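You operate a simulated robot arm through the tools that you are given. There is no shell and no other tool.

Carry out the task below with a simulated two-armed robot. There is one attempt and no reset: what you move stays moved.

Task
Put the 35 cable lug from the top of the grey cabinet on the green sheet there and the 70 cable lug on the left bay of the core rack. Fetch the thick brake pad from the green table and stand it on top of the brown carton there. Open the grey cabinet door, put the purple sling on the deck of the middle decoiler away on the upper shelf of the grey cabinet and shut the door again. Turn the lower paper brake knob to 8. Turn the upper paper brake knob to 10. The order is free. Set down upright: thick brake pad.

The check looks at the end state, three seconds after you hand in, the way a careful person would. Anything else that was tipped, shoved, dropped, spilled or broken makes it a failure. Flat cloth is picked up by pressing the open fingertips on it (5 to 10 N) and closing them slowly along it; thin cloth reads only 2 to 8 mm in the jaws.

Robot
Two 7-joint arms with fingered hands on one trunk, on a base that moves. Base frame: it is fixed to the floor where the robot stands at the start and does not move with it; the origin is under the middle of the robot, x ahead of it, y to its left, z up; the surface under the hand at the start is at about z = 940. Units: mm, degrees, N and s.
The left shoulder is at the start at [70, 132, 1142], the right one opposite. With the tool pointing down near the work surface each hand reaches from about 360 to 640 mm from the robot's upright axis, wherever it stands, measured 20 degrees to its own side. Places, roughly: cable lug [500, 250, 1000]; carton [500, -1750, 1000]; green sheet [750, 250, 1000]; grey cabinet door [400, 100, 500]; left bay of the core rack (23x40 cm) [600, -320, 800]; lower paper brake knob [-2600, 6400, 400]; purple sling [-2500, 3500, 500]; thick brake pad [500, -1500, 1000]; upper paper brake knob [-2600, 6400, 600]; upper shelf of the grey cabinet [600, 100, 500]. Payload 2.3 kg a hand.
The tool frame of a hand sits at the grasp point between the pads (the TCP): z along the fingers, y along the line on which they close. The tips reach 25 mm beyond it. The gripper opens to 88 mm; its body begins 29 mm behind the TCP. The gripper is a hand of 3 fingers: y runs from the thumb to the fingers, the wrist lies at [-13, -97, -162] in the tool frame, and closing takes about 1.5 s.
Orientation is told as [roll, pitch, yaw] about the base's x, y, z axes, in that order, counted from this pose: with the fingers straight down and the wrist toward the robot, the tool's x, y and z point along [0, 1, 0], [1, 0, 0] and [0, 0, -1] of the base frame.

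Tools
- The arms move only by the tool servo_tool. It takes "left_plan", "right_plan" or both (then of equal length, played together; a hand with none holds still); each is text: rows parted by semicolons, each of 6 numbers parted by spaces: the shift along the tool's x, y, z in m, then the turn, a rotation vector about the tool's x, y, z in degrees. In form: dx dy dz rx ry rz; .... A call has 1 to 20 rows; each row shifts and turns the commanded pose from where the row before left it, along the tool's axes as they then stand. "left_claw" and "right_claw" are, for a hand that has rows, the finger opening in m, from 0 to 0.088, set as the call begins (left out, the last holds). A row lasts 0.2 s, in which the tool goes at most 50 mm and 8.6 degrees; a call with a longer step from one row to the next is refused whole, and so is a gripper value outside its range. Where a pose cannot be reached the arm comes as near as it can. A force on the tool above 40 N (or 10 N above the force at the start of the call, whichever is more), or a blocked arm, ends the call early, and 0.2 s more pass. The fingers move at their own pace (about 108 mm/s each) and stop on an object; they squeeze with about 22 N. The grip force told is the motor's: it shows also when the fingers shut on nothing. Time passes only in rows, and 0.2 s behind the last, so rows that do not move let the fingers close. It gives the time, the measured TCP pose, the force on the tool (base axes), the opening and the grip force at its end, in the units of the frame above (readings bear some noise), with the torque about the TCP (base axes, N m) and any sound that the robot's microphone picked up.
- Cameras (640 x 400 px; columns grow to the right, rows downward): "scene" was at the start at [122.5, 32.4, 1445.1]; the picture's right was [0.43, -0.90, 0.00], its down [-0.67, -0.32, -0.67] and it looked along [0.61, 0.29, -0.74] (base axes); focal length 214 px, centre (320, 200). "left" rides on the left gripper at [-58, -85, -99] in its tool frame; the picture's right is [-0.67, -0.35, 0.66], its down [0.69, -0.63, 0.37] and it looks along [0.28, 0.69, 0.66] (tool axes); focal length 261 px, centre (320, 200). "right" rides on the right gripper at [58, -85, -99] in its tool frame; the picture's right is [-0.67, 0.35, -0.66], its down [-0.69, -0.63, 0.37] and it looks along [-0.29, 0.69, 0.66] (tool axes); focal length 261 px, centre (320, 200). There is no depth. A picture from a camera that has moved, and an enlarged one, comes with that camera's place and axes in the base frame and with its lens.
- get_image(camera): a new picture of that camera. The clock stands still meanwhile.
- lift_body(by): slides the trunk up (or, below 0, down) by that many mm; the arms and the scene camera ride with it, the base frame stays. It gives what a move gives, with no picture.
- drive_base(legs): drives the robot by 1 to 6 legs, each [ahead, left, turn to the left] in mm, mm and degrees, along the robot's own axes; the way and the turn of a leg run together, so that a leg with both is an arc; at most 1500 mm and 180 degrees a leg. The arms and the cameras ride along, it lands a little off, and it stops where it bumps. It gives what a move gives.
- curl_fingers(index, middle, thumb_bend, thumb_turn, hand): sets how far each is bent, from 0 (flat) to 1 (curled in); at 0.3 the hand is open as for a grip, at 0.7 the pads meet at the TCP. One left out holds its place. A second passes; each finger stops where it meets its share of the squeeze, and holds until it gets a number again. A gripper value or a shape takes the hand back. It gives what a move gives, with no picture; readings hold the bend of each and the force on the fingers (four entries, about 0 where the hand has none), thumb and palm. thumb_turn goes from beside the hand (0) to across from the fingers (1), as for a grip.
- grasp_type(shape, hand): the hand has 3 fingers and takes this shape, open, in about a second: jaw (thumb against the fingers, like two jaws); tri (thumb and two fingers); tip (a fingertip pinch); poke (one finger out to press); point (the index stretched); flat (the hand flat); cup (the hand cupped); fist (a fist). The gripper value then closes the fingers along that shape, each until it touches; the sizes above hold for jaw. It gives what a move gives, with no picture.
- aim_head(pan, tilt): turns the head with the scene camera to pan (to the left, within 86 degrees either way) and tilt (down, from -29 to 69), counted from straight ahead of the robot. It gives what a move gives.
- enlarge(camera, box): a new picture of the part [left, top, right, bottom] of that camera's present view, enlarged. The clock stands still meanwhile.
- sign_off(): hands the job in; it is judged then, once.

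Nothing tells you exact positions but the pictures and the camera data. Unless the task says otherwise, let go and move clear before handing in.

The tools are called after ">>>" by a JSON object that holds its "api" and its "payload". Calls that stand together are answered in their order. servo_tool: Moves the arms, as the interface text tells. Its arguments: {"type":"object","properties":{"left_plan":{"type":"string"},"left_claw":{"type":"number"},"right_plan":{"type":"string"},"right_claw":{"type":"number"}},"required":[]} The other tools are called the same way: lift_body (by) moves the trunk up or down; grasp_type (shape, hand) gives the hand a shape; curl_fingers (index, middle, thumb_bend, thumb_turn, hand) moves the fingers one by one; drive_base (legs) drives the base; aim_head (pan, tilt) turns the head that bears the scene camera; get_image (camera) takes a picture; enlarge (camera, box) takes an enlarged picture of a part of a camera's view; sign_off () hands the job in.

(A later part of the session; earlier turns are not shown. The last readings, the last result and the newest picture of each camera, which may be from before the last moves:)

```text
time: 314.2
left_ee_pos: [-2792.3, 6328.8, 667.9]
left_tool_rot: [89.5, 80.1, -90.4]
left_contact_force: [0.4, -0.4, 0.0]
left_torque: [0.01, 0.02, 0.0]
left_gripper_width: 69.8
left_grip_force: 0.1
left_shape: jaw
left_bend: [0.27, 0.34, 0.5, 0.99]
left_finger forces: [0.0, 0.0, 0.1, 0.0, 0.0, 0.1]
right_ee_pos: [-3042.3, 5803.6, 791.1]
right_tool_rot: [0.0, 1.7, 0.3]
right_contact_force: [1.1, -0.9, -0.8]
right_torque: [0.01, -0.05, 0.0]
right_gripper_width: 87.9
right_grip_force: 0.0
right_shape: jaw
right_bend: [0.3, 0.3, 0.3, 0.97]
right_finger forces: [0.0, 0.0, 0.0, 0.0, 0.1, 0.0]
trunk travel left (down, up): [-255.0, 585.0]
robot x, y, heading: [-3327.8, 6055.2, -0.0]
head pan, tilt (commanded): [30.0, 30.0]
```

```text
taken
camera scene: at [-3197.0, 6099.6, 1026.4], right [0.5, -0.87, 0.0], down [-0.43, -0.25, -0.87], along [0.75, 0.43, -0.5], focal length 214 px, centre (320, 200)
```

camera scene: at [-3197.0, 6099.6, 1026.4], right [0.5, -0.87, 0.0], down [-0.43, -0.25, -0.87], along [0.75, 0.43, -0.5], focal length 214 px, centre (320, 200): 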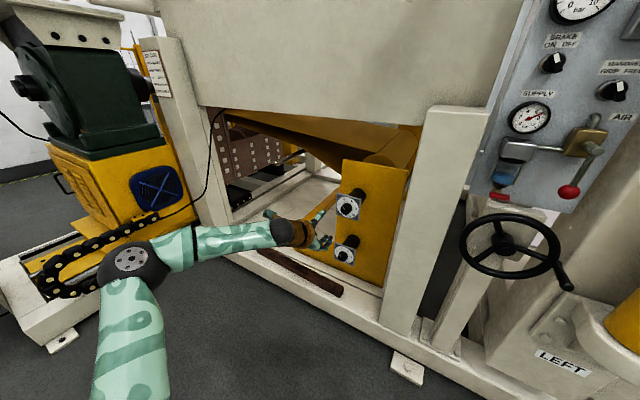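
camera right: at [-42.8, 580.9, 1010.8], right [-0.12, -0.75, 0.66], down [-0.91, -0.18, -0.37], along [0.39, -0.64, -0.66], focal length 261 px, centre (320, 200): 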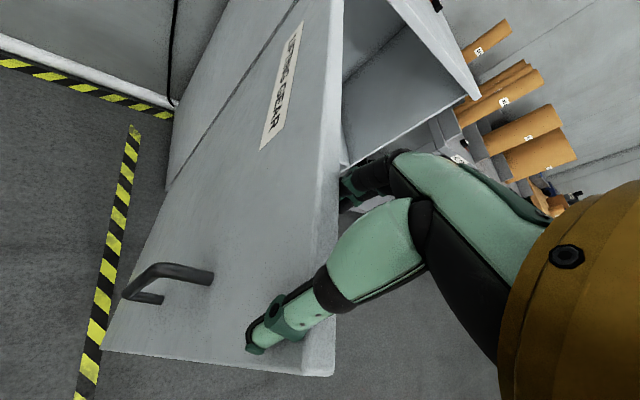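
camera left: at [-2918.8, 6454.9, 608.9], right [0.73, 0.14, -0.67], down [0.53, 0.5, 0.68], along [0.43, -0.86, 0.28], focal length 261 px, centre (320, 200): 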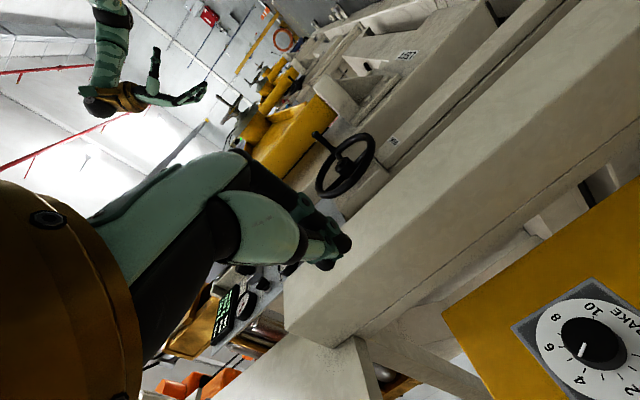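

Rolling to 170 degrees works. I roll back the other way to start, so one grasp can turn the upper knob all the way.

>>> {"api": "servo_tool", "payload": {"left_plan": "0 0 0 0 0 -8; 0 0 0 0 0 -8; 0 0 0 0 0 -8; 0 0 0 0 0 -8; 0 0 0 0 0 -8; 0 0 0 0 0 -8; 0 0 0 0 0 -8; 0 0 0 0 0 -8; 0 0 0 0 0 -8; 0 0 0 0 0 -8; 0 0 0 0 0 -8; 0 0 0 0 0 -8; 0 0 0 0 0 -8; 0 0 0 0 0 -8; 0 0 0 0 0 -8; 0 0 0 0 0 -8; 0 0 0 0 0 -8; 0 0 0 0 0 -8; 0 0 0 0 0 0"}}

>>> {"api": "get_image", "payload": {"camera": "scene"}}

>>> {"api": "get_image", "payload": {"camera": "left"}}

```text
time: 318.2
left_ee_pos: [-2737.3, 6360.8, 695.6]
left_tool_rot: [89.6, -64.1, -89.7]
left_contact_force: [0.3, -0.5, -0.3]
left_torque: [0.02, -0.01, -0.02]
left_gripper_width: 70.3
left_grip_force: 0.2
left_shape: jaw
left_bend: [0.27, 0.34, 0.5, 0.99]
left_finger forces: [0.0, 0.1, 0.0, 0.1, 0.0, 0.0]
left hand out of reach, approached as far as the arm can: row 14, 15, 16, 17, 18
right_ee_pos: [-3041.2, 5803.3, 790.6]
right_tool_rot: [0.0, 1.7, 0.3]
right_contact_force: [-0.4, 0.1, 0.4]
right_torque: [0.03, 0.01, 0.04]
right_gripper_width: 88.0
right_grip_force: 0.0
right_shape: jaw
right_bend: [0.3, 0.3, 0.3, 0.97]
right_finger forces: [0.1, 0.0, 0.1, 0.0, 0.0, 0.0]
trunk travel left (down, up): [-255.0, 585.0]
robot x, y, heading: [-3326.1, 6054.4, 0.1]
head pan, tilt (commanded): [30.0, 30.0]
```

```text
taken
camera scene: at [-3197.0, 6099.6, 1026.5], right [0.5, -0.87, 0.0], down [-0.43, -0.25, -0.87], along [0.75, 0.43, -0.5], focal length 214 px, centre (320, 200)
```

scene: 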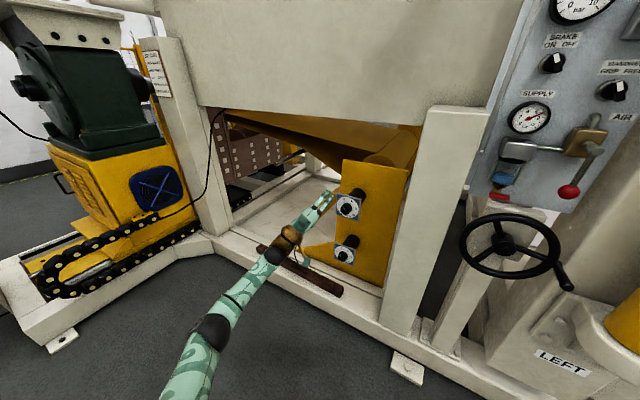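

```text
taken
camera left: at [-2835.9, 6344.1, 593.4], right [0.65, -0.45, -0.61], down [0.37, 0.89, -0.27], along [0.66, -0.05, 0.75], focal length 261 px, centre (320, 200)
```

left: 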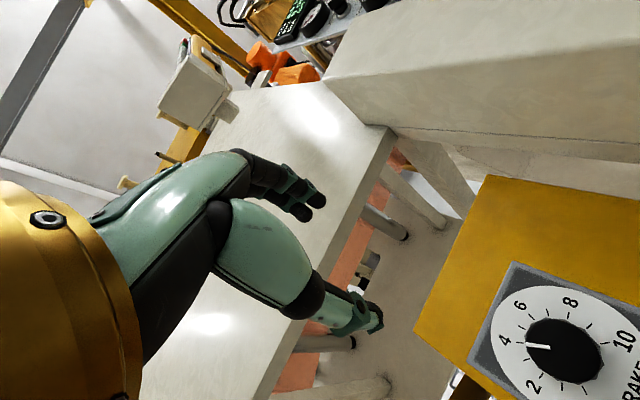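

>>> {"api": "servo_tool", "payload": {"left_plan": "0 0 -0.02 0 0 8; 0 0 -0.02 0 0 8; 0 0 -0.02 0 0 8; 0 0 0 0 0 8; 0 0 0 0 0 8; 0 0 0 0 0 0"}}

>>> {"api": "get_image", "payload": {"camera": "scene"}}

```text
time: 319.6
left_ee_pos: [-2793.4, 6362.2, 697.7]
left_tool_rot: [90.0, -23.9, -89.9]
left_contact_force: [-1.1, 0.1, 0.4]
left_torque: [-0.01, 0.0, -0.02]
left_gripper_width: 69.7
left_grip_force: 0.0
left_shape: jaw
left_bend: [0.27, 0.34, 0.5, 0.99]
left_finger forces: [0.0, 0.0, 0.0, 0.0, 0.1, 0.1]
left hand out of reach, approached as far as the arm can: row 2
right_ee_pos: [-3043.0, 5803.8, 790.7]
right_tool_rot: [0.0, 1.6, 0.3]
right_contact_force: [0.0, -0.3, -0.4]
right_torque: [0.03, -0.01, -0.01]
right_gripper_width: 87.9
right_grip_force: 0.0
right_shape: jaw
right_bend: [0.3, 0.3, 0.3, 0.97]
right_finger forces: [0.0, 0.0, 0.1, 0.1, 0.1, 0.1]
trunk travel left (down, up): [-255.0, 585.0]
robot x, y, heading: [-3327.2, 6058.0, 0.0]
head pan, tilt (commanded): [30.0, 30.0]
```

```text
taken
camera scene: at [-3197.0, 6099.6, 1026.4], right [0.5, -0.87, 0.0], down [-0.43, -0.25, -0.87], along [0.75, 0.43, -0.5], focal length 214 px, centre (320, 200)
```

scene: 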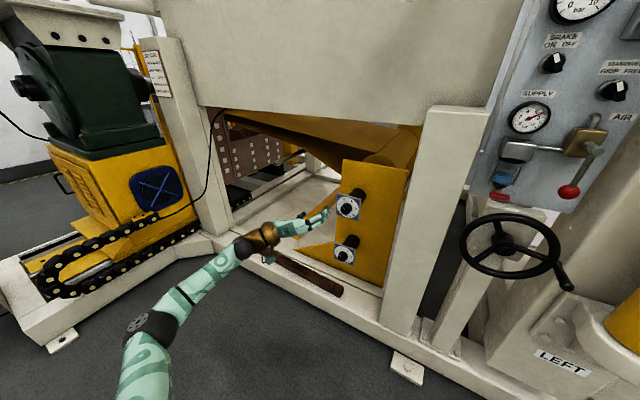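

Range from about 65 to 170 degrees is usable, so I'll turn in two grasps. I set the roll, lower to the upper knob's height and move in front of it.

>>> {"api": "servo_tool", "payload": {"left_plan": "0 0 0 0 0 7; 0 0 0 0 0 7; 0 0 0 0 0 0"}}

>>> {"api": "lift_body", "payload": {"by": -100}}

>>> {"api": "drive_base", "payload": {"legs": [[120, -12, 0]]}}

>>> {"api": "get_image", "payload": {"camera": "left"}}

>>> {"api": "get_image", "payload": {"camera": "scene"}}

```text
time: 320.4
left_ee_pos: [-2792.6, 6362.4, 697.7]
left_tool_rot: [89.9, -10.0, -89.7]
left_contact_force: [-0.7, 0.0, 0.3]
left_torque: [-0.01, 0.02, -0.01]
left_gripper_width: 70.0
left_grip_force: 0.0
left_shape: jaw
left_bend: [0.27, 0.34, 0.5, 0.99]
left_finger forces: [0.0, 0.0, 0.1, 0.0, 0.0, 0.0]
right_ee_pos: [-3041.5, 5802.7, 790.9]
right_tool_rot: [0.0, 1.5, 0.3]
right_contact_force: [-0.2, 0.5, 0.8]
right_torque: [-0.02, -0.01, 0.0]
right_gripper_width: 88.2
right_grip_force: 0.1
right_shape: jaw
right_bend: [0.3, 0.3, 0.3, 0.97]
right_finger forces: [0.0, 0.0, 0.0, 0.1, 0.1, 0.1]
trunk travel left (down, up): [-255.0, 585.0]
robot x, y, heading: [-3325.6, 6053.4, 0.1]
head pan, tilt (commanded): [30.0, 30.0]
```

```text
time: 321.7
left_ee_pos: [-2793.2, 6362.8, 597.9]
left_tool_rot: [89.9, -10.0, -89.8]
left_contact_force: [0.1, 0.1, 0.0]
left_torque: [0.01, 0.01, -0.02]
left_gripper_width: 70.1
left_grip_force: 0.0
left_shape: jaw
left_bend: [0.27, 0.34, 0.5, 0.99]
left_finger forces: [0.0, 0.0, 0.0, 0.0, 0.1, 0.0]
right_ee_pos: [-3042.6, 5803.4, 691.4]
right_tool_rot: [0.1, 1.5, 0.3]
right_contact_force: [-0.1, 0.0, 0.2]
right_torque: [0.05, 0.0, 0.02]
right_gripper_width: 87.7
right_grip_force: 0.0
right_shape: jaw
right_bend: [0.3, 0.3, 0.3, 0.97]
right_finger forces: [0.0, 0.1, 0.0, 0.1, 0.0, 0.0]
trunk travel left (down, up): [-155.0, 685.0]
robot x, y, heading: [-3326.9, 6061.2, -0.2]
head pan, tilt (commanded): [30.0, 30.0]
```

```text
time: 323.0
left_ee_pos: [-2673.0, 6350.2, 597.4]
left_tool_rot: [90.0, -10.0, -89.8]
left_contact_force: [-0.4, 0.3, -0.3]
left_torque: [0.0, -0.02, 0.02]
left_gripper_width: 69.8
left_grip_force: 0.1
left_shape: jaw
left_bend: [0.27, 0.34, 0.5, 0.99]
left_finger forces: [0.0, 0.1, 0.1, 0.0, 0.0, 0.0]
right_ee_pos: [-2922.8, 5791.0, 689.9]
right_tool_rot: [0.1, 1.7, 0.4]
right_contact_force: [0.8, 0.2, -0.1]
right_torque: [0.01, 0.0, 0.01]
right_gripper_width: 88.0
right_grip_force: 0.0
right_shape: jaw
right_bend: [0.3, 0.3, 0.3, 0.97]
right_finger forces: [0.0, 0.0, 0.1, 0.0, 0.0, 0.0]
trunk travel left (down, up): [-155.0, 685.0]
robot x, y, heading: [-3205.9, 6044.0, 0.1]
head pan, tilt (commanded): [30.0, 30.0]
```

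```text
taken
camera left: at [-2772.5, 6422.7, 525.1], right [0.65, 0.23, -0.72], down [0.37, 0.74, 0.56], along [0.66, -0.63, 0.4], focal length 261 px, centre (320, 200)
```

left: 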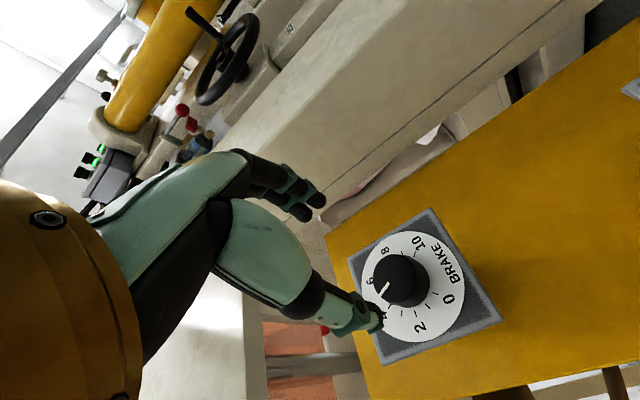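

```text
taken
camera scene: at [-3077.6, 6087.5, 926.4], right [0.5, -0.87, 0.0], down [-0.43, -0.25, -0.87], along [0.75, 0.43, -0.5], focal length 214 px, centre (320, 200)
```

scene: 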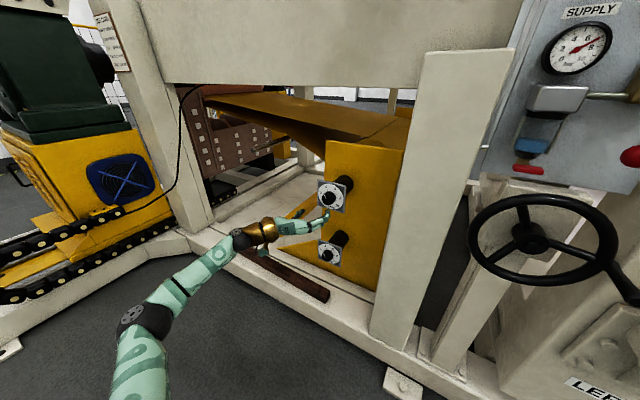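

>>> {"api": "enlarge", "payload": {"camera": "left", "box": [330, 210, 490, 350]}}

```text
2.86 times, centred on (410, 280) of left
camera zoom: at [-2772.5, 6422.7, 525.1], right [0.65, 0.23, -0.72], down [0.37, 0.74, 0.56], along [0.66, -0.63, 0.4], focal length 745 px, centre (63, -29)
```

zoom: 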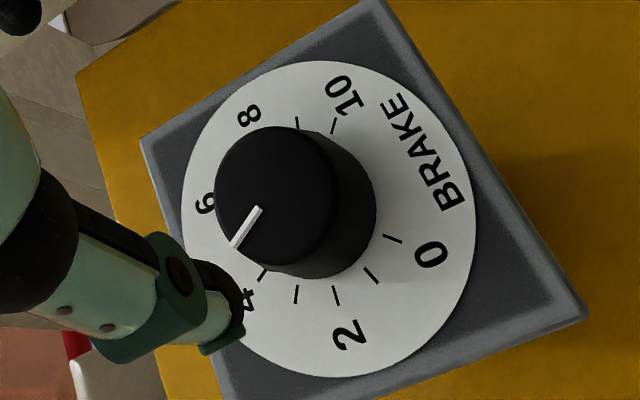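

The hand axis is within about 4 mm of the knob axis. I correct and move forward in stages.

>>> {"api": "servo_tool", "payload": {"left_plan": "0.0036 -0.0006 0.015 0 0 0; 0 0 0.015 0 0 0; 0 0 0.015 0 0 0; 0 0 0.015 0 0 0; 0 0 0 0 0 0"}}

>>> {"api": "get_image", "payload": {"camera": "left"}}

```text
time: 324.2
left_ee_pos: [-2614.0, 6351.1, 601.8]
left_tool_rot: [89.9, -10.0, -89.8]
left_contact_force: [0.8, -0.3, -0.4]
left_torque: [0.03, -0.01, -0.01]
left_gripper_width: 70.0
left_grip_force: 0.0
left_shape: jaw
left_bend: [0.27, 0.34, 0.5, 0.99]
left_finger forces: [0.0, 0.0, 0.0, 0.0, 0.0, 0.0]
right_ee_pos: [-2923.4, 5791.5, 690.9]
right_tool_rot: [0.0, 1.5, 0.4]
right_contact_force: [0.3, -0.9, -0.7]
right_torque: [0.01, 0.04, -0.02]
right_gripper_width: 87.6
right_grip_force: 0.1
right_shape: jaw
right_bend: [0.3, 0.3, 0.3, 0.97]
right_finger forces: [0.0, 0.0, 0.1, 0.0, 0.0, 0.0]
trunk travel left (down, up): [-155.0, 685.0]
robot x, y, heading: [-3209.1, 6041.9, 0.1]
head pan, tilt (commanded): [30.0, 30.0]
```

```text
taken
camera left: at [-2712.2, 6424.0, 529.1], right [0.65, 0.23, -0.72], down [0.37, 0.74, 0.57], along [0.66, -0.63, 0.4], focal length 261 px, centre (320, 200)
```

left: 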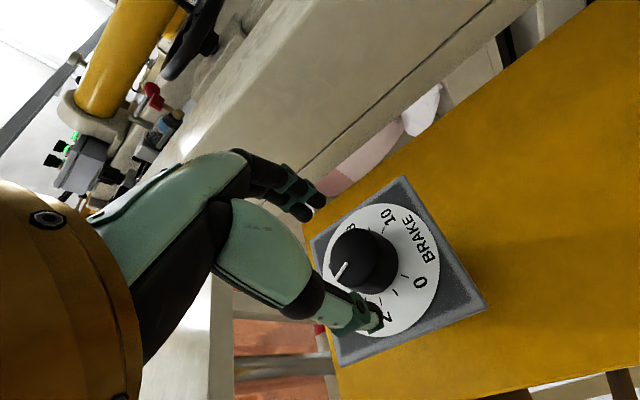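

>>> {"api": "servo_tool", "payload": {"left_plan": "0 0 0.012 0 0 0; 0 0 0.01 0 0 0; 0 0 0.006 0 0 0; 0 0 0 0 0 0"}}

>>> {"api": "get_image", "payload": {"camera": "left"}}

```text
time: 325.2
left_ee_pos: [-2591.7, 6352.0, 601.5]
left_tool_rot: [89.9, -10.0, -89.8]
left_contact_force: [0.2, 0.2, -0.5]
left_torque: [-0.01, -0.04, 0.0]
left_gripper_width: 70.0
left_grip_force: 0.1
left_shape: jaw
left_bend: [0.27, 0.34, 0.5, 0.99]
left_finger forces: [0.0, 0.0, 0.0, 0.0, 0.0, 0.0]
left hand out of reach, approached as far as the arm can: row 3
right_ee_pos: [-2922.4, 5790.8, 692.8]
right_tool_rot: [0.1, 1.5, 0.2]
right_contact_force: [-0.3, -0.5, -0.3]
right_torque: [0.01, 0.0, 0.0]
right_gripper_width: 88.0
right_grip_force: 0.0
right_shape: jaw
right_bend: [0.3, 0.3, 0.3, 0.97]
right_finger forces: [0.0, 0.0, 0.0, 0.0, 0.0, 0.1]
trunk travel left (down, up): [-155.0, 685.0]
robot x, y, heading: [-3206.4, 6045.9, 0.2]
head pan, tilt (commanded): [30.0, 30.0]
```

```text
taken
camera left: at [-2690.5, 6423.9, 528.8], right [0.65, 0.23, -0.72], down [0.36, 0.74, 0.57], along [0.66, -0.63, 0.4], focal length 261 px, centre (320, 200)
```

left: 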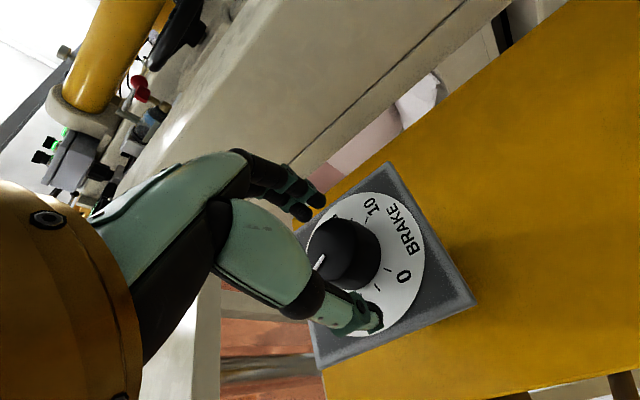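

The arm is at full stretch there, so I draw it back 70 mm and bring the base 85 mm closer instead.

>>> {"api": "servo_tool", "payload": {"left_plan": "0 0 -0.03 0 0 0; 0 0 -0.03 0 0 0; 0 0 -0.03 0 0 0; 0 0 0 0 0 0"}}

>>> {"api": "drive_base", "payload": {"legs": [[85, 0, 0]]}}

>>> {"api": "get_image", "payload": {"camera": "left"}}

>>> {"api": "get_image", "payload": {"camera": "scene"}}

```text
time: 326.2
left_ee_pos: [-2681.8, 6351.6, 601.6]
left_tool_rot: [89.9, -10.0, -89.8]
left_contact_force: [0.0, -0.3, -0.6]
left_torque: [0.03, 0.03, 0.02]
left_gripper_width: 70.0
left_grip_force: 0.0
left_shape: jaw
left_bend: [0.27, 0.34, 0.5, 0.99]
left_finger forces: [0.0, 0.1, 0.0, 0.0, 0.0, 0.1]
right_ee_pos: [-2922.2, 5790.0, 690.4]
right_tool_rot: [0.1, 1.6, 0.3]
right_contact_force: [0.3, -0.2, 0.0]
right_torque: [0.01, 0.0, -0.01]
right_gripper_width: 88.0
right_grip_force: 0.0
right_shape: jaw
right_bend: [0.3, 0.3, 0.3, 0.97]
right_finger forces: [0.0, 0.0, 0.0, 0.1, 0.0, 0.0]
trunk travel left (down, up): [-155.0, 685.0]
robot x, y, heading: [-3202.9, 6044.3, 0.0]
head pan, tilt (commanded): [30.0, 30.0]
```

```text
time: 327.2
left_ee_pos: [-2597.8, 6351.6, 601.0]
left_tool_rot: [89.9, -10.0, -89.8]
left_contact_force: [0.4, -0.6, -0.2]
left_torque: [0.02, 0.01, -0.01]
left_gripper_width: 70.0
left_grip_force: 0.2
left_shape: jaw
left_bend: [0.27, 0.34, 0.5, 0.99]
left_finger forces: [0.0, 0.0, 0.0, 0.0, 0.0, 0.0]
right_ee_pos: [-2838.2, 5790.9, 690.8]
right_tool_rot: [0.0, 1.6, 0.2]
right_contact_force: [0.2, 0.0, -0.1]
right_torque: [-0.02, 0.02, -0.04]
right_gripper_width: 87.7
right_grip_force: 0.0
right_shape: jaw
right_bend: [0.3, 0.3, 0.3, 0.97]
right_finger forces: [0.1, 0.1, 0.0, 0.0, 0.0, 0.0]
trunk travel left (down, up): [-155.0, 685.0]
robot x, y, heading: [-3122.4, 6045.0, -0.0]
head pan, tilt (commanded): [30.0, 30.0]
```

```text
taken
camera left: at [-2697.0, 6424.0, 528.6], right [0.65, 0.23, -0.72], down [0.36, 0.74, 0.56], along [0.66, -0.63, 0.4], focal length 261 px, centre (320, 200)
```

left: 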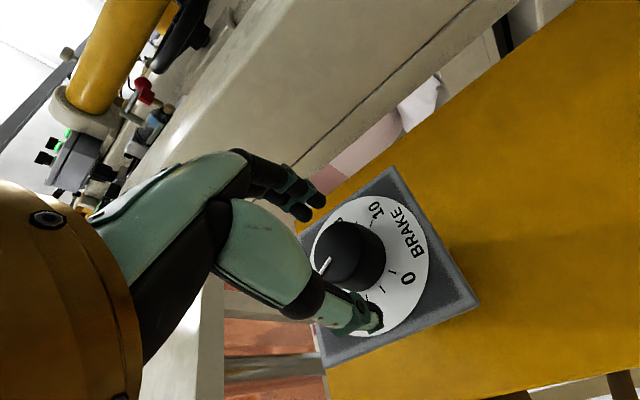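

```text
taken
camera scene: at [-2993.8, 6087.6, 926.4], right [0.5, -0.87, 0.0], down [-0.43, -0.25, -0.87], along [0.75, 0.43, -0.5], focal length 214 px, centre (320, 200)
```

scene: 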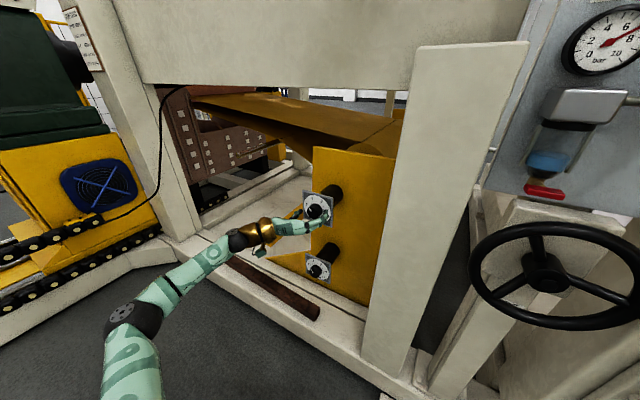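

>>> {"api": "enlarge", "payload": {"camera": "left", "box": [280, 190, 440, 340]}}

>>> {"api": "enlarge", "payload": {"camera": "scene", "box": [270, 180, 360, 250]}}

```text
2.67 times, centred on (360, 265) of left
camera zoom: at [-2697.0, 6424.0, 528.6], right [0.65, 0.23, -0.72], down [0.36, 0.74, 0.56], along [0.66, -0.63, 0.4], focal length 695 px, centre (213, 27)
```

zoom: 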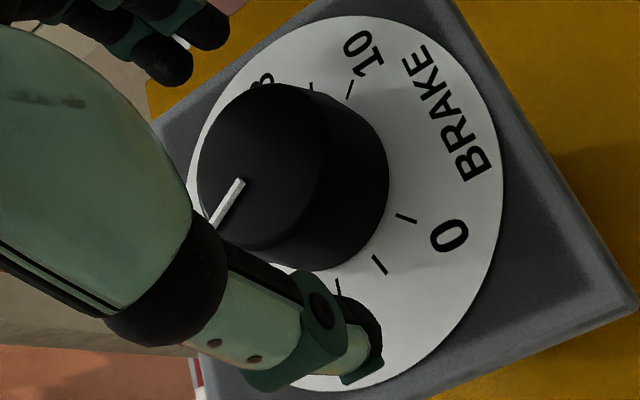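

```text
5.71 times, centred on (315, 215) of scene
camera zoom: at [-2993.8, 6087.6, 926.4], right [0.5, -0.87, 0.0], down [-0.43, -0.25, -0.87], along [0.75, 0.43, -0.5], focal length 1226 px, centre (349, 114)
```

zoom: 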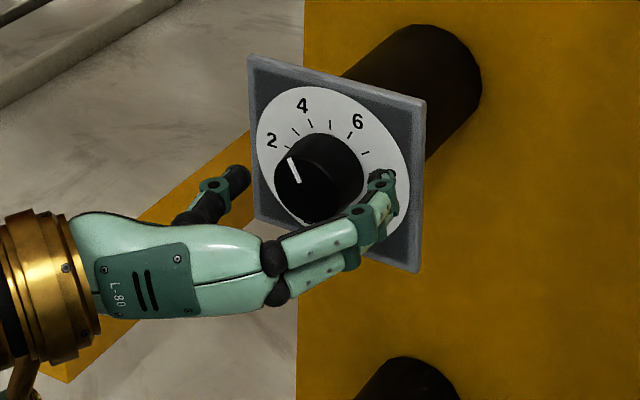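

Alignment is now within a millimetre. I move in the last 14 mm and close on the knob.

>>> {"api": "servo_tool", "payload": {"left_plan": "0 0 0.007 0 0 0; 0 0 0.006 0 0 0; 0 0 0 0 0 0"}}

>>> {"api": "servo_tool", "payload": {"left_plan": "0 0 0 0 0 0; 0 0 0 0 0 0; 0 0 0 0 0 0; 0 0 0 0 0 0; 0 0 0 0 0 0; 0 0 0 0 0 0; 0 0 0 0 0 0; 0 0 0 0 0 0", "left_claw": 0.015}}

>>> {"api": "enlarge", "payload": {"camera": "scene", "box": [270, 180, 360, 250]}}

>>> {"api": "get_image", "payload": {"camera": "left"}}

```text
time: 328.1
left_ee_pos: [-2585.8, 6350.4, 601.4]
left_tool_rot: [90.0, -9.9, -89.8]
left_contact_force: [0.1, 0.3, 0.0]
left_torque: [0.04, 0.01, 0.0]
left_gripper_width: 69.9
left_grip_force: 0.0
left_shape: jaw
left_bend: [0.27, 0.34, 0.5, 0.99]
left_finger forces: [0.0, 0.0, 0.0, 0.0, 0.1, 0.0]
right_ee_pos: [-2839.6, 5790.2, 691.2]
right_tool_rot: [0.2, 1.6, 0.3]
right_contact_force: [0.3, -0.4, -0.7]
right_torque: [0.01, 0.02, 0.01]
right_gripper_width: 87.7
right_grip_force: 0.0
right_shape: jaw
right_bend: [0.3, 0.3, 0.3, 0.97]
right_finger forces: [0.0, 0.0, 0.0, 0.1, 0.1, 0.0]
trunk travel left (down, up): [-155.0, 685.0]
robot x, y, heading: [-3125.2, 6042.3, -0.0]
head pan, tilt (commanded): [30.0, 30.0]
```

```text
time: 329.9
left_ee_pos: [-2585.7, 6352.0, 600.6]
left_tool_rot: [89.8, -10.0, -89.8]
left_contact_force: [0.9, 2.9, -0.5]
left_torque: [-0.02, 0.02, 0.04]
left_gripper_width: 31.0
left_grip_force: 22.0
left_shape: jaw
left_bend: [0.74, 0.53, 0.72, 1.0]
left_finger forces: [12.4, 5.9, 0.1, 0.0, 21.3, 0.0]
right_ee_pos: [-2838.4, 5792.2, 692.5]
right_tool_rot: [0.1, 1.5, 0.4]
right_contact_force: [0.2, 0.6, 0.0]
right_torque: [-0.01, -0.01, -0.01]
right_gripper_width: 88.1
right_grip_force: 0.0
right_shape: jaw
right_bend: [0.3, 0.3, 0.3, 0.97]
right_finger forces: [0.0, 0.0, 0.1, 0.0, 0.1, 0.0]
trunk travel left (down, up): [-155.0, 685.0]
robot x, y, heading: [-3122.4, 6044.7, -0.1]
head pan, tilt (commanded): [30.0, 30.0]
```

```text
5.71 times, centred on (315, 215) of scene
camera zoom: at [-2993.8, 6088.2, 926.4], right [0.5, -0.87, 0.0], down [-0.43, -0.25, -0.87], along [0.75, 0.43, -0.5], focal length 1226 px, centre (349, 114)
```

zoom: 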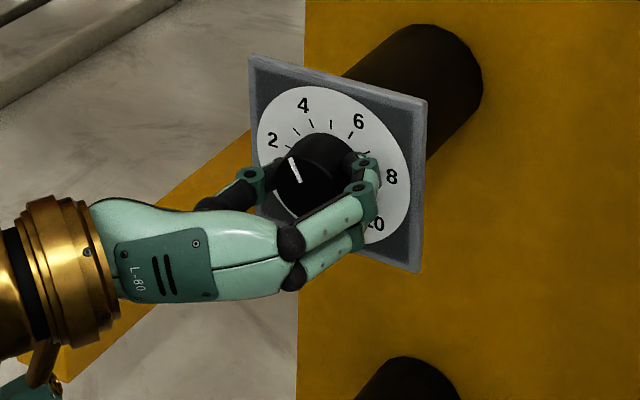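

```text
taken
camera left: at [-2684.4, 6424.2, 528.1], right [0.65, 0.23, -0.72], down [0.36, 0.74, 0.56], along [0.66, -0.63, 0.4], focal length 261 px, centre (320, 200)
```

left: 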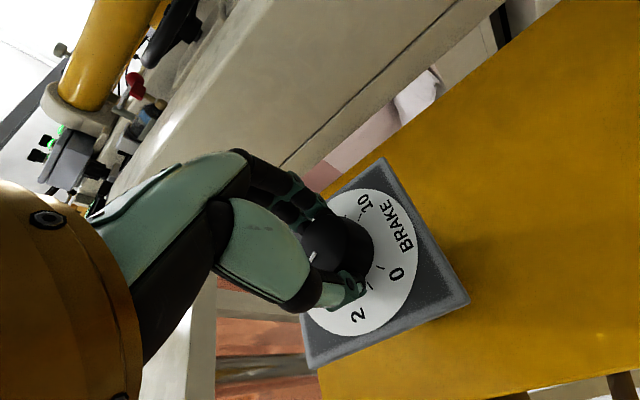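

Firm three-point grip. I turn clockwise by about 80 degrees and read the dial.

>>> {"api": "servo_tool", "payload": {"left_plan": "0 0 0 0 0 8; 0 0 0 0 0 8; 0 0 0 0 0 8; 0 0 0 0 0 8; 0 0 0 0 0 8; 0 0 0 0 0 0"}}

>>> {"api": "enlarge", "payload": {"camera": "scene", "box": [270, 180, 360, 250]}}

```text
time: 331.2
left_ee_pos: [-2585.1, 6351.7, 601.5]
left_tool_rot: [89.8, 30.1, -90.0]
left_contact_force: [-2.4, 0.9, -3.8]
left_torque: [-0.01, 0.05, 0.04]
left_gripper_width: 30.9
left_grip_force: 22.1
left_shape: jaw
left_bend: [0.74, 0.53, 0.73, 1.0]
left_finger forces: [15.0, 6.0, 0.0, 0.1, 20.7, 0.0]
right_ee_pos: [-2837.6, 5791.3, 691.9]
right_tool_rot: [0.1, 1.7, 0.3]
right_contact_force: [0.3, -0.6, -0.7]
right_torque: [0.03, 0.0, 0.0]
right_gripper_width: 88.0
right_grip_force: 0.0
right_shape: jaw
right_bend: [0.3, 0.3, 0.3, 0.97]
right_finger forces: [0.0, 0.1, 0.0, 0.0, 0.0, 0.1]
trunk travel left (down, up): [-155.0, 685.0]
robot x, y, heading: [-3126.3, 6043.9, -0.1]
head pan, tilt (commanded): [30.0, 30.0]
```

```text
5.71 times, centred on (315, 215) of scene
camera zoom: at [-2993.7, 6088.1, 926.4], right [0.5, -0.87, 0.0], down [-0.43, -0.25, -0.87], along [0.75, 0.43, -0.5], focal length 1226 px, centre (349, 114)
```

zoom: 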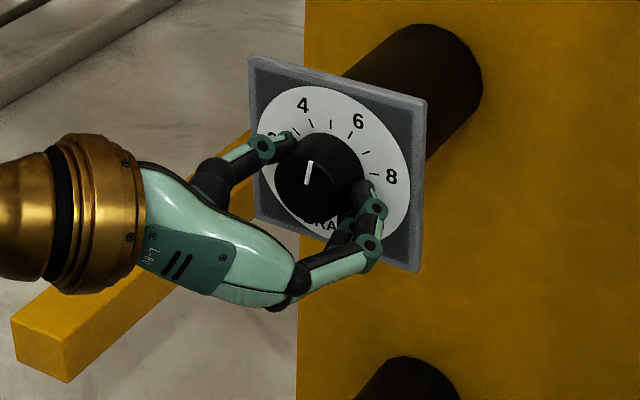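

>>> {"api": "servo_tool", "payload": {"left_plan": "0 0 0 0 0 8; 0 0 0 0 0 8; 0 0 0 0 0 8; 0 0 0 0 0 8; 0 0 0 0 0 8; 0 0 0 0 0 0"}}

>>> {"api": "enlarge", "payload": {"camera": "scene", "box": [270, 180, 360, 250]}}

```text
time: 332.6
left_ee_pos: [-2584.4, 6352.2, 600.8]
left_tool_rot: [89.5, 70.1, -90.2]
left_contact_force: [-3.4, -0.3, -5.2]
left_torque: [0.02, 0.1, -0.02]
left_gripper_width: 30.6
left_grip_force: 22.1
left_shape: jaw
left_bend: [0.74, 0.52, 0.73, 1.0]
left_finger forces: [16.2, 8.1, 0.1, 0.0, 19.8, 0.0]
right_ee_pos: [-2839.8, 5790.3, 692.1]
right_tool_rot: [0.2, 1.6, 0.2]
right_contact_force: [0.5, 0.0, 0.3]
right_torque: [-0.03, -0.01, 0.01]
right_gripper_width: 87.8
right_grip_force: 0.0
right_shape: jaw
right_bend: [0.3, 0.3, 0.3, 0.97]
right_finger forces: [0.0, 0.1, 0.1, 0.0, 0.1, 0.0]
trunk travel left (down, up): [-155.0, 685.0]
robot x, y, heading: [-3121.9, 6044.6, 0.2]
head pan, tilt (commanded): [30.0, 30.0]
```

```text
5.71 times, centred on (315, 215) of scene
camera zoom: at [-2993.7, 6088.0, 926.4], right [0.5, -0.87, 0.0], down [-0.43, -0.25, -0.87], along [0.75, 0.43, -0.5], focal length 1226 px, centre (349, 114)
```

zoom: 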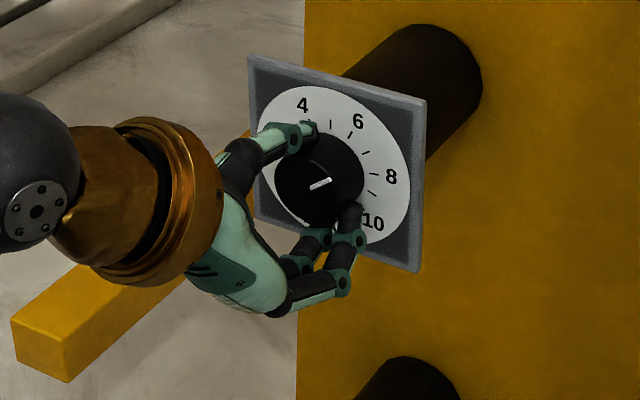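

>>> {"api": "servo_tool", "payload": {"left_plan": "0 0 0 0 0 8; 0 0 0 0 0 8; 0 0 0 0 0 0"}}

>>> {"api": "servo_tool", "payload": {"left_plan": "0 0 0 0 0 0; 0 0 0 0 0 0; 0 0 0 0 0 0; 0 0 0 0 0 0; 0 0 0 0 0 0", "left_claw": 0.075}}

>>> {"api": "enlarge", "payload": {"camera": "scene", "box": [270, 180, 360, 250]}}

```text
time: 333.4
left_ee_pos: [-2584.8, 6352.0, 601.4]
left_tool_rot: [87.5, 86.1, -92.2]
left_contact_force: [-2.7, 0.3, -5.1]
left_torque: [-0.02, 0.12, 0.01]
left_gripper_width: 31.2
left_grip_force: 21.9
left_shape: jaw
left_bend: [0.74, 0.52, 0.74, 1.0]
left_finger forces: [16.4, 8.8, 0.0, 0.0, 19.5, 0.1]
right_ee_pos: [-2839.2, 5792.0, 691.4]
right_tool_rot: [0.0, 1.6, 0.2]
right_contact_force: [0.7, 0.7, 0.1]
right_torque: [-0.02, 0.0, -0.02]
right_gripper_width: 88.0
right_grip_force: 0.1
right_shape: jaw
right_bend: [0.3, 0.3, 0.3, 0.97]
right_finger forces: [0.0, 0.0, 0.1, 0.0, 0.0, 0.0]
trunk travel left (down, up): [-155.0, 685.0]
robot x, y, heading: [-3124.1, 6044.3, 0.3]
head pan, tilt (commanded): [30.0, 30.0]
```

```text
time: 334.6
left_ee_pos: [-2584.2, 6352.1, 601.3]
left_tool_rot: [88.4, 86.0, -91.5]
left_contact_force: [-0.2, -0.1, 0.0]
left_torque: [-0.01, 0.02, -0.01]
left_gripper_width: 74.9
left_grip_force: 0.0
left_shape: jaw
left_bend: [0.28, 0.33, 0.43, 0.99]
left_finger forces: [0.1, 0.0, 0.1, 0.0, 0.1, 0.1]
right_ee_pos: [-2839.1, 5791.9, 690.1]
right_tool_rot: [0.0, 1.6, 0.2]
right_contact_force: [0.5, -0.6, -0.2]
right_torque: [-0.01, 0.01, -0.03]
right_gripper_width: 87.8
right_grip_force: 0.2
right_shape: jaw
right_bend: [0.3, 0.3, 0.3, 0.97]
right_finger forces: [0.0, 0.0, 0.1, 0.1, 0.1, 0.0]
trunk travel left (down, up): [-155.0, 685.0]
robot x, y, heading: [-3124.4, 6045.8, 0.0]
head pan, tilt (commanded): [30.0, 30.0]
```

```text
5.71 times, centred on (315, 215) of scene
camera zoom: at [-2993.9, 6087.5, 926.5], right [0.5, -0.87, 0.0], down [-0.43, -0.25, -0.87], along [0.75, 0.43, -0.5], focal length 1226 px, centre (349, 114)
```

zoom: 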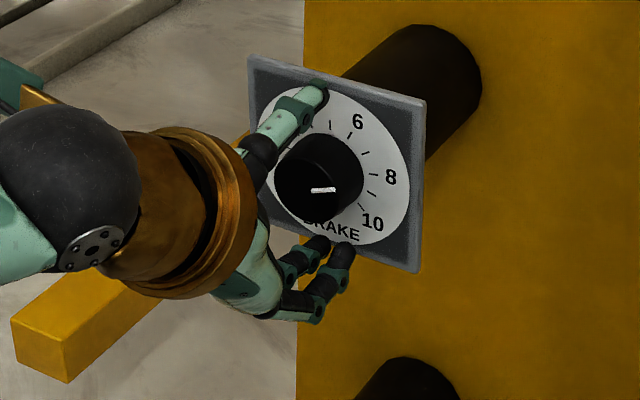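

The knob is at about 7.5. I back off, roll the hand back and regrip for the rest.

>>> {"api": "servo_tool", "payload": {"left_plan": "0 0 -0.015 0 0 0; 0 0 -0.015 0 0 0; 0 0 -0.02 0 0 0; 0 0 0 0 0 -8; 0 0 0 0 0 -8; 0 0 0 0 0 -8; 0 0 0 0 0 -8; 0 0 0 0 0 -8; 0 0 0 0 0 -8; 0 0 0 0 0 -8; 0 0 0 0 0 -8; 0 0 0 0 0 -8; 0 0 0 0 0 -8; 0 0 0 0 0 0"}}

>>> {"api": "get_image", "payload": {"camera": "left"}}

>>> {"api": "enlarge", "payload": {"camera": "scene", "box": [290, 185, 340, 225]}}

```text
time: 337.6
left_ee_pos: [-2637.0, 6351.2, 601.6]
left_tool_rot: [89.9, 5.8, -89.8]
left_contact_force: [0.3, -1.6, 0.2]
left_torque: [0.01, 0.0, -0.02]
left_gripper_width: 74.9
left_grip_force: 0.0
left_shape: jaw
left_bend: [0.28, 0.33, 0.43, 0.99]
left_finger forces: [0.0, 0.1, 0.0, 0.0, 0.0, 0.1]
right_ee_pos: [-2838.7, 5791.7, 691.9]
right_tool_rot: [0.1, 1.6, 0.3]
right_contact_force: [-0.3, -0.1, 0.2]
right_torque: [-0.01, 0.0, -0.01]
right_gripper_width: 88.0
right_grip_force: 0.1
right_shape: jaw
right_bend: [0.3, 0.3, 0.3, 0.97]
right_finger forces: [0.1, 0.1, 0.0, 0.0, 0.0, 0.0]
trunk travel left (down, up): [-155.0, 685.0]
robot x, y, heading: [-3126.2, 6047.0, 0.1]
head pan, tilt (commanded): [30.0, 30.0]
```

```text
taken
camera left: at [-2734.4, 6440.7, 552.0], right [0.65, 0.42, -0.63], down [0.37, 0.56, 0.75], along [0.66, -0.72, 0.21], focal length 261 px, centre (320, 200)
```

left: 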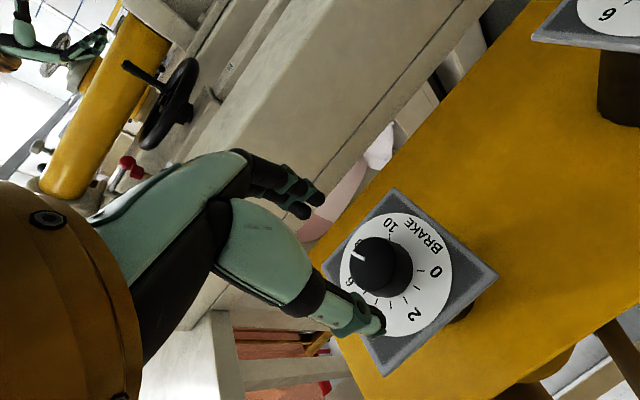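

```text
10.00 times, centred on (315, 205) of scene
camera zoom: at [-2994.0, 6087.6, 926.5], right [0.5, -0.87, 0.0], down [-0.43, -0.25, -0.87], along [0.75, 0.43, -0.5], focal length 2145 px, centre (370, 150)
```

zoom: 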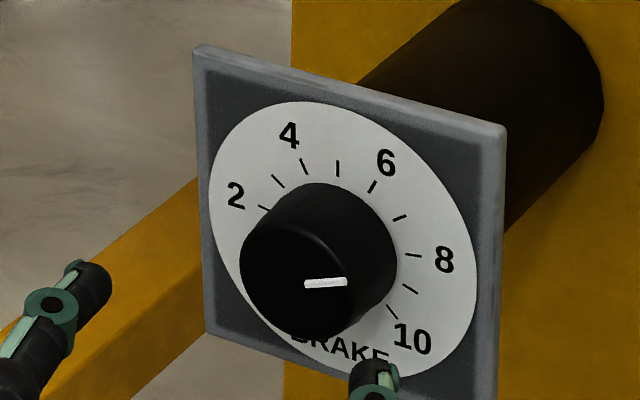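

The upper knob reads about 7.6; 65 degrees more are needed. I regrip it.

>>> {"api": "servo_tool", "payload": {"left_plan": "0 0 0.02 0 0 0; 0 0 0.02 0 0 0; 0 0 0.012 0 0 0; 0 0 0 0 0 0"}}

>>> {"api": "servo_tool", "payload": {"left_plan": "0 0 0 0 0 0; 0 0 0 0 0 0; 0 0 0 0 0 0; 0 0 0 0 0 0; 0 0 0 0 0 0; 0 0 0 0 0 0; 0 0 0 0 0 0; 0 0 0 0 0 0", "left_claw": 0.015}}

>>> {"api": "servo_tool", "payload": {"left_plan": "0 0 0 0 0 8; 0 0 0 0 0 8; 0 0 0 0 0 8; 0 0 0 0 0 8; 0 0 0 0 0 8; 0 0 0 0 0 8; 0 0 0 0 0 0"}}

>>> {"api": "enlarge", "payload": {"camera": "scene", "box": [285, 185, 345, 235]}}

```text
time: 338.6
left_ee_pos: [-2583.4, 6352.4, 599.9]
left_tool_rot: [89.9, 6.1, -89.8]
left_contact_force: [-0.5, -0.5, 0.2]
left_torque: [-0.04, 0.02, 0.0]
left_gripper_width: 74.9
left_grip_force: 0.0
left_shape: jaw
left_bend: [0.28, 0.33, 0.43, 0.99]
left_finger forces: [0.0, 0.0, 0.1, 0.0, 0.0, 0.0]
right_ee_pos: [-2839.2, 5791.6, 691.2]
right_tool_rot: [0.1, 1.5, 0.3]
right_contact_force: [0.5, -1.0, -0.7]
right_torque: [0.04, 0.01, -0.01]
right_gripper_width: 87.8
right_grip_force: 0.0
right_shape: jaw
right_bend: [0.3, 0.3, 0.3, 0.97]
right_finger forces: [0.0, 0.0, 0.0, 0.0, 0.1, 0.0]
trunk travel left (down, up): [-155.0, 685.0]
robot x, y, heading: [-3124.6, 6044.0, 0.2]
head pan, tilt (commanded): [30.0, 30.0]
```

```text
time: 340.4
left_ee_pos: [-2583.3, 6351.9, 600.2]
left_tool_rot: [89.9, 6.0, -89.8]
left_contact_force: [0.7, 2.0, 1.1]
left_torque: [-0.01, -0.02, -0.04]
left_gripper_width: 31.8
left_grip_force: 21.9
left_shape: jaw
left_bend: [0.74, 0.53, 0.72, 1.0]
left_finger forces: [12.4, 6.5, 0.0, 0.0, 20.4, 0.0]
right_ee_pos: [-2838.4, 5791.2, 690.5]
right_tool_rot: [0.1, 1.6, 0.3]
right_contact_force: [-0.2, -0.4, -0.3]
right_torque: [-0.01, 0.02, -0.01]
right_gripper_width: 87.8
right_grip_force: 0.0
right_shape: jaw
right_bend: [0.3, 0.3, 0.3, 0.97]
right_finger forces: [0.1, 0.1, 0.0, 0.1, 0.0, 0.0]
trunk travel left (down, up): [-155.0, 685.0]
robot x, y, heading: [-3122.9, 6046.7, 0.3]
head pan, tilt (commanded): [30.0, 30.0]
```

```text
time: 342.1
left_ee_pos: [-2583.7, 6351.6, 600.5]
left_tool_rot: [89.7, 54.1, -90.0]
left_contact_force: [0.6, -0.8, -1.3]
left_torque: [-0.02, 0.03, -0.02]
left_gripper_width: 31.6
left_grip_force: 21.9
left_shape: jaw
left_bend: [0.74, 0.53, 0.73, 1.0]
left_finger forces: [14.7, 7.5, 0.0, 0.0, 19.8, 0.1]
right_ee_pos: [-2838.7, 5790.3, 692.0]
right_tool_rot: [0.1, 1.6, 0.3]
right_contact_force: [0.1, 0.4, 0.6]
right_torque: [0.01, 0.0, 0.0]
right_gripper_width: 88.0
right_grip_force: 0.2
right_shape: jaw
right_bend: [0.3, 0.3, 0.3, 0.97]
right_finger forces: [0.0, 0.0, 0.1, 0.0, 0.1, 0.1]
trunk travel left (down, up): [-155.0, 685.0]
robot x, y, heading: [-3122.2, 6043.3, -0.1]
head pan, tilt (commanded): [30.0, 30.0]
```

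```text
8.00 times, centred on (315, 210) of scene
camera zoom: at [-2993.6, 6087.5, 926.4], right [0.5, -0.87, 0.0], down [-0.43, -0.25, -0.87], along [0.75, 0.43, -0.5], focal length 1716 px, centre (360, 120)
```

zoom: 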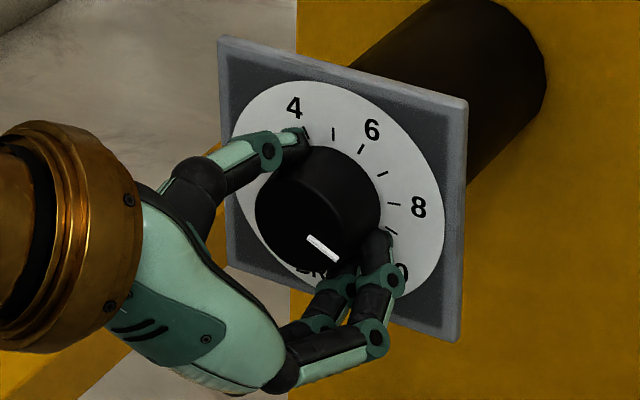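

>>> {"api": "servo_tool", "payload": {"left_plan": "0 0 0 0 0 8; 0 0 0 0 0 8; 0 0 0 0 0 4; 0 0 0 0 0 0"}}

>>> {"api": "enlarge", "payload": {"camera": "scene", "box": [290, 185, 340, 225]}}

```text
time: 343.1
left_ee_pos: [-2583.3, 6352.0, 599.9]
left_tool_rot: [89.3, 73.9, -90.5]
left_contact_force: [-1.4, -3.5, -4.8]
left_torque: [-0.05, 0.11, -0.04]
left_gripper_width: 31.3
left_grip_force: 21.9
left_shape: jaw
left_bend: [0.74, 0.53, 0.73, 1.0]
left_finger forces: [15.7, 8.7, 0.1, 0.0, 19.3, 0.1]
right_ee_pos: [-2839.2, 5791.8, 690.3]
right_tool_rot: [0.1, 1.6, 0.3]
right_contact_force: [0.0, 0.1, -0.1]
right_torque: [-0.02, 0.03, 0.0]
right_gripper_width: 88.1
right_grip_force: 0.1
right_shape: jaw
right_bend: [0.3, 0.3, 0.3, 0.97]
right_finger forces: [0.0, 0.0, 0.0, 0.1, 0.1, 0.1]
trunk travel left (down, up): [-155.0, 685.0]
robot x, y, heading: [-3121.1, 6047.5, 0.4]
head pan, tilt (commanded): [30.0, 30.0]
```

```text
10.00 times, centred on (315, 205) of scene
camera zoom: at [-2993.4, 6087.5, 926.3], right [0.5, -0.87, 0.0], down [-0.43, -0.25, -0.87], along [0.75, 0.43, -0.5], focal length 2145 px, centre (370, 150)
```

zoom: 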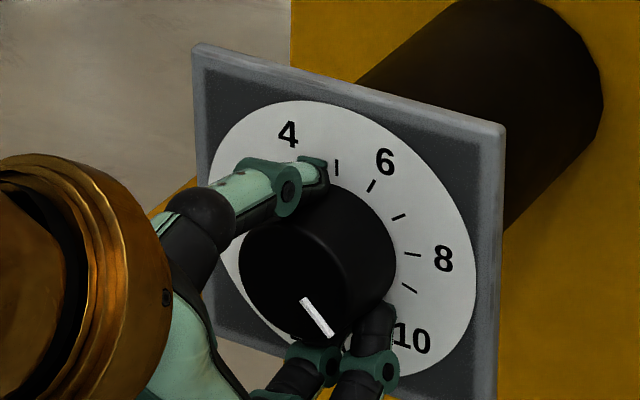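

The pointer is close to 10. I release and step back to read it exactly.

>>> {"api": "servo_tool", "payload": {"left_plan": "0 0 0 0 0 0; 0 0 0 0 0 0; 0 0 0 0 0 0; 0 0 0 0 0 0; 0 0 0 0 0 0; 0 0 -0.015 0 0 0; 0 0 -0.015 0 0 0; 0 0 -0.02 0 0 0; 0 0 0 0 0 0", "left_claw": 0.075}}

>>> {"api": "enlarge", "payload": {"camera": "scene", "box": [290, 185, 340, 225]}}

>>> {"api": "get_image", "payload": {"camera": "left"}}

```text
time: 345.1
left_ee_pos: [-2633.5, 6350.4, 600.5]
left_tool_rot: [89.6, 74.0, -90.3]
left_contact_force: [-0.1, -0.1, -0.7]
left_torque: [0.01, -0.01, -0.04]
left_gripper_width: 74.9
left_grip_force: 0.0
left_shape: jaw
left_bend: [0.28, 0.33, 0.43, 0.99]
left_finger forces: [0.0, 0.0, 0.0, 0.1, 0.0, 0.1]
right_ee_pos: [-2839.1, 5790.5, 691.1]
right_tool_rot: [0.2, 1.6, 0.3]
right_contact_force: [0.1, 1.4, 0.3]
right_torque: [0.02, -0.03, 0.01]
right_gripper_width: 88.1
right_grip_force: 0.1
right_shape: jaw
right_bend: [0.3, 0.3, 0.3, 0.97]
right_finger forces: [0.0, 0.0, 0.0, 0.0, 0.0, 0.0]
trunk travel left (down, up): [-155.0, 685.0]
robot x, y, heading: [-3121.9, 6042.1, 0.0]
head pan, tilt (commanded): [30.0, 30.0]
```

```text
10.00 times, centred on (315, 205) of scene
camera zoom: at [-2994.0, 6087.6, 926.5], right [0.5, -0.87, 0.0], down [-0.43, -0.25, -0.87], along [0.75, 0.43, -0.5], focal length 2145 px, centre (370, 150)
```

zoom: 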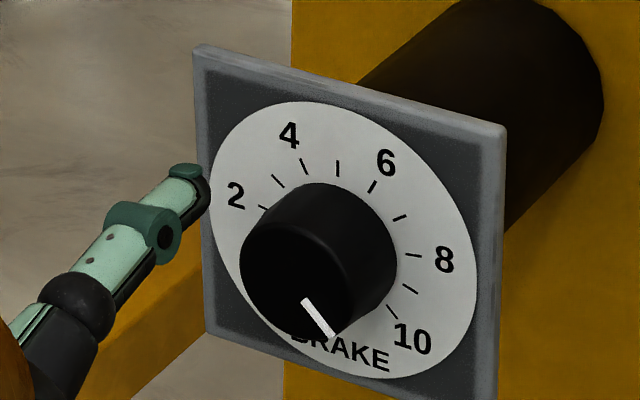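

```text
taken
camera left: at [-2731.9, 6429.1, 666.3], right [0.65, 0.74, 0.15], down [0.37, -0.48, 0.79], along [0.66, -0.46, -0.59], focal length 261 px, centre (320, 200)
```

left: 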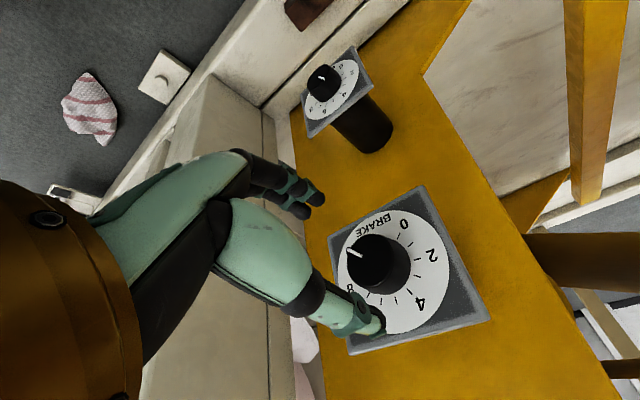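

>>> {"api": "enlarge", "payload": {"camera": "left", "box": [320, 190, 480, 340]}}

>>> {"api": "enlarge", "payload": {"camera": "scene", "box": [300, 198, 330, 222]}}

```text
2.67 times, centred on (400, 265) of left
camera zoom: at [-2731.9, 6429.1, 666.3], right [0.65, 0.74, 0.15], down [0.37, -0.48, 0.79], along [0.66, -0.46, -0.59], focal length 695 px, centre (107, 27)
```

zoom: 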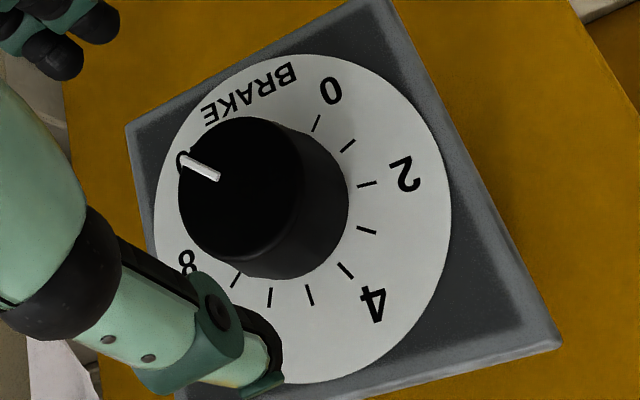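

```text
16.00 times, centred on (315, 210) of scene
camera zoom: at [-2994.0, 6087.6, 926.5], right [0.5, -0.87, 0.0], down [-0.43, -0.25, -0.87], along [0.75, 0.43, -0.5], focal length 3432 px, centre (400, 40)
```

zoom: 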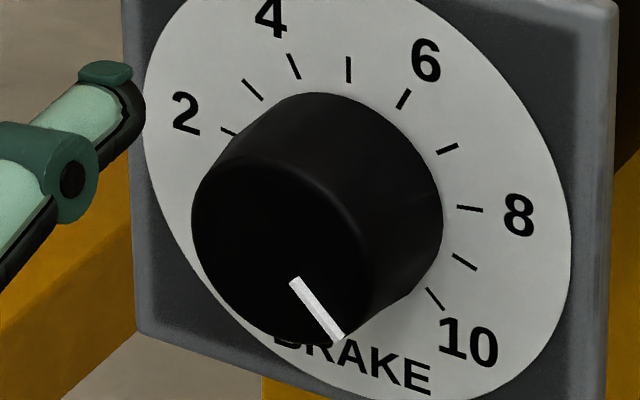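

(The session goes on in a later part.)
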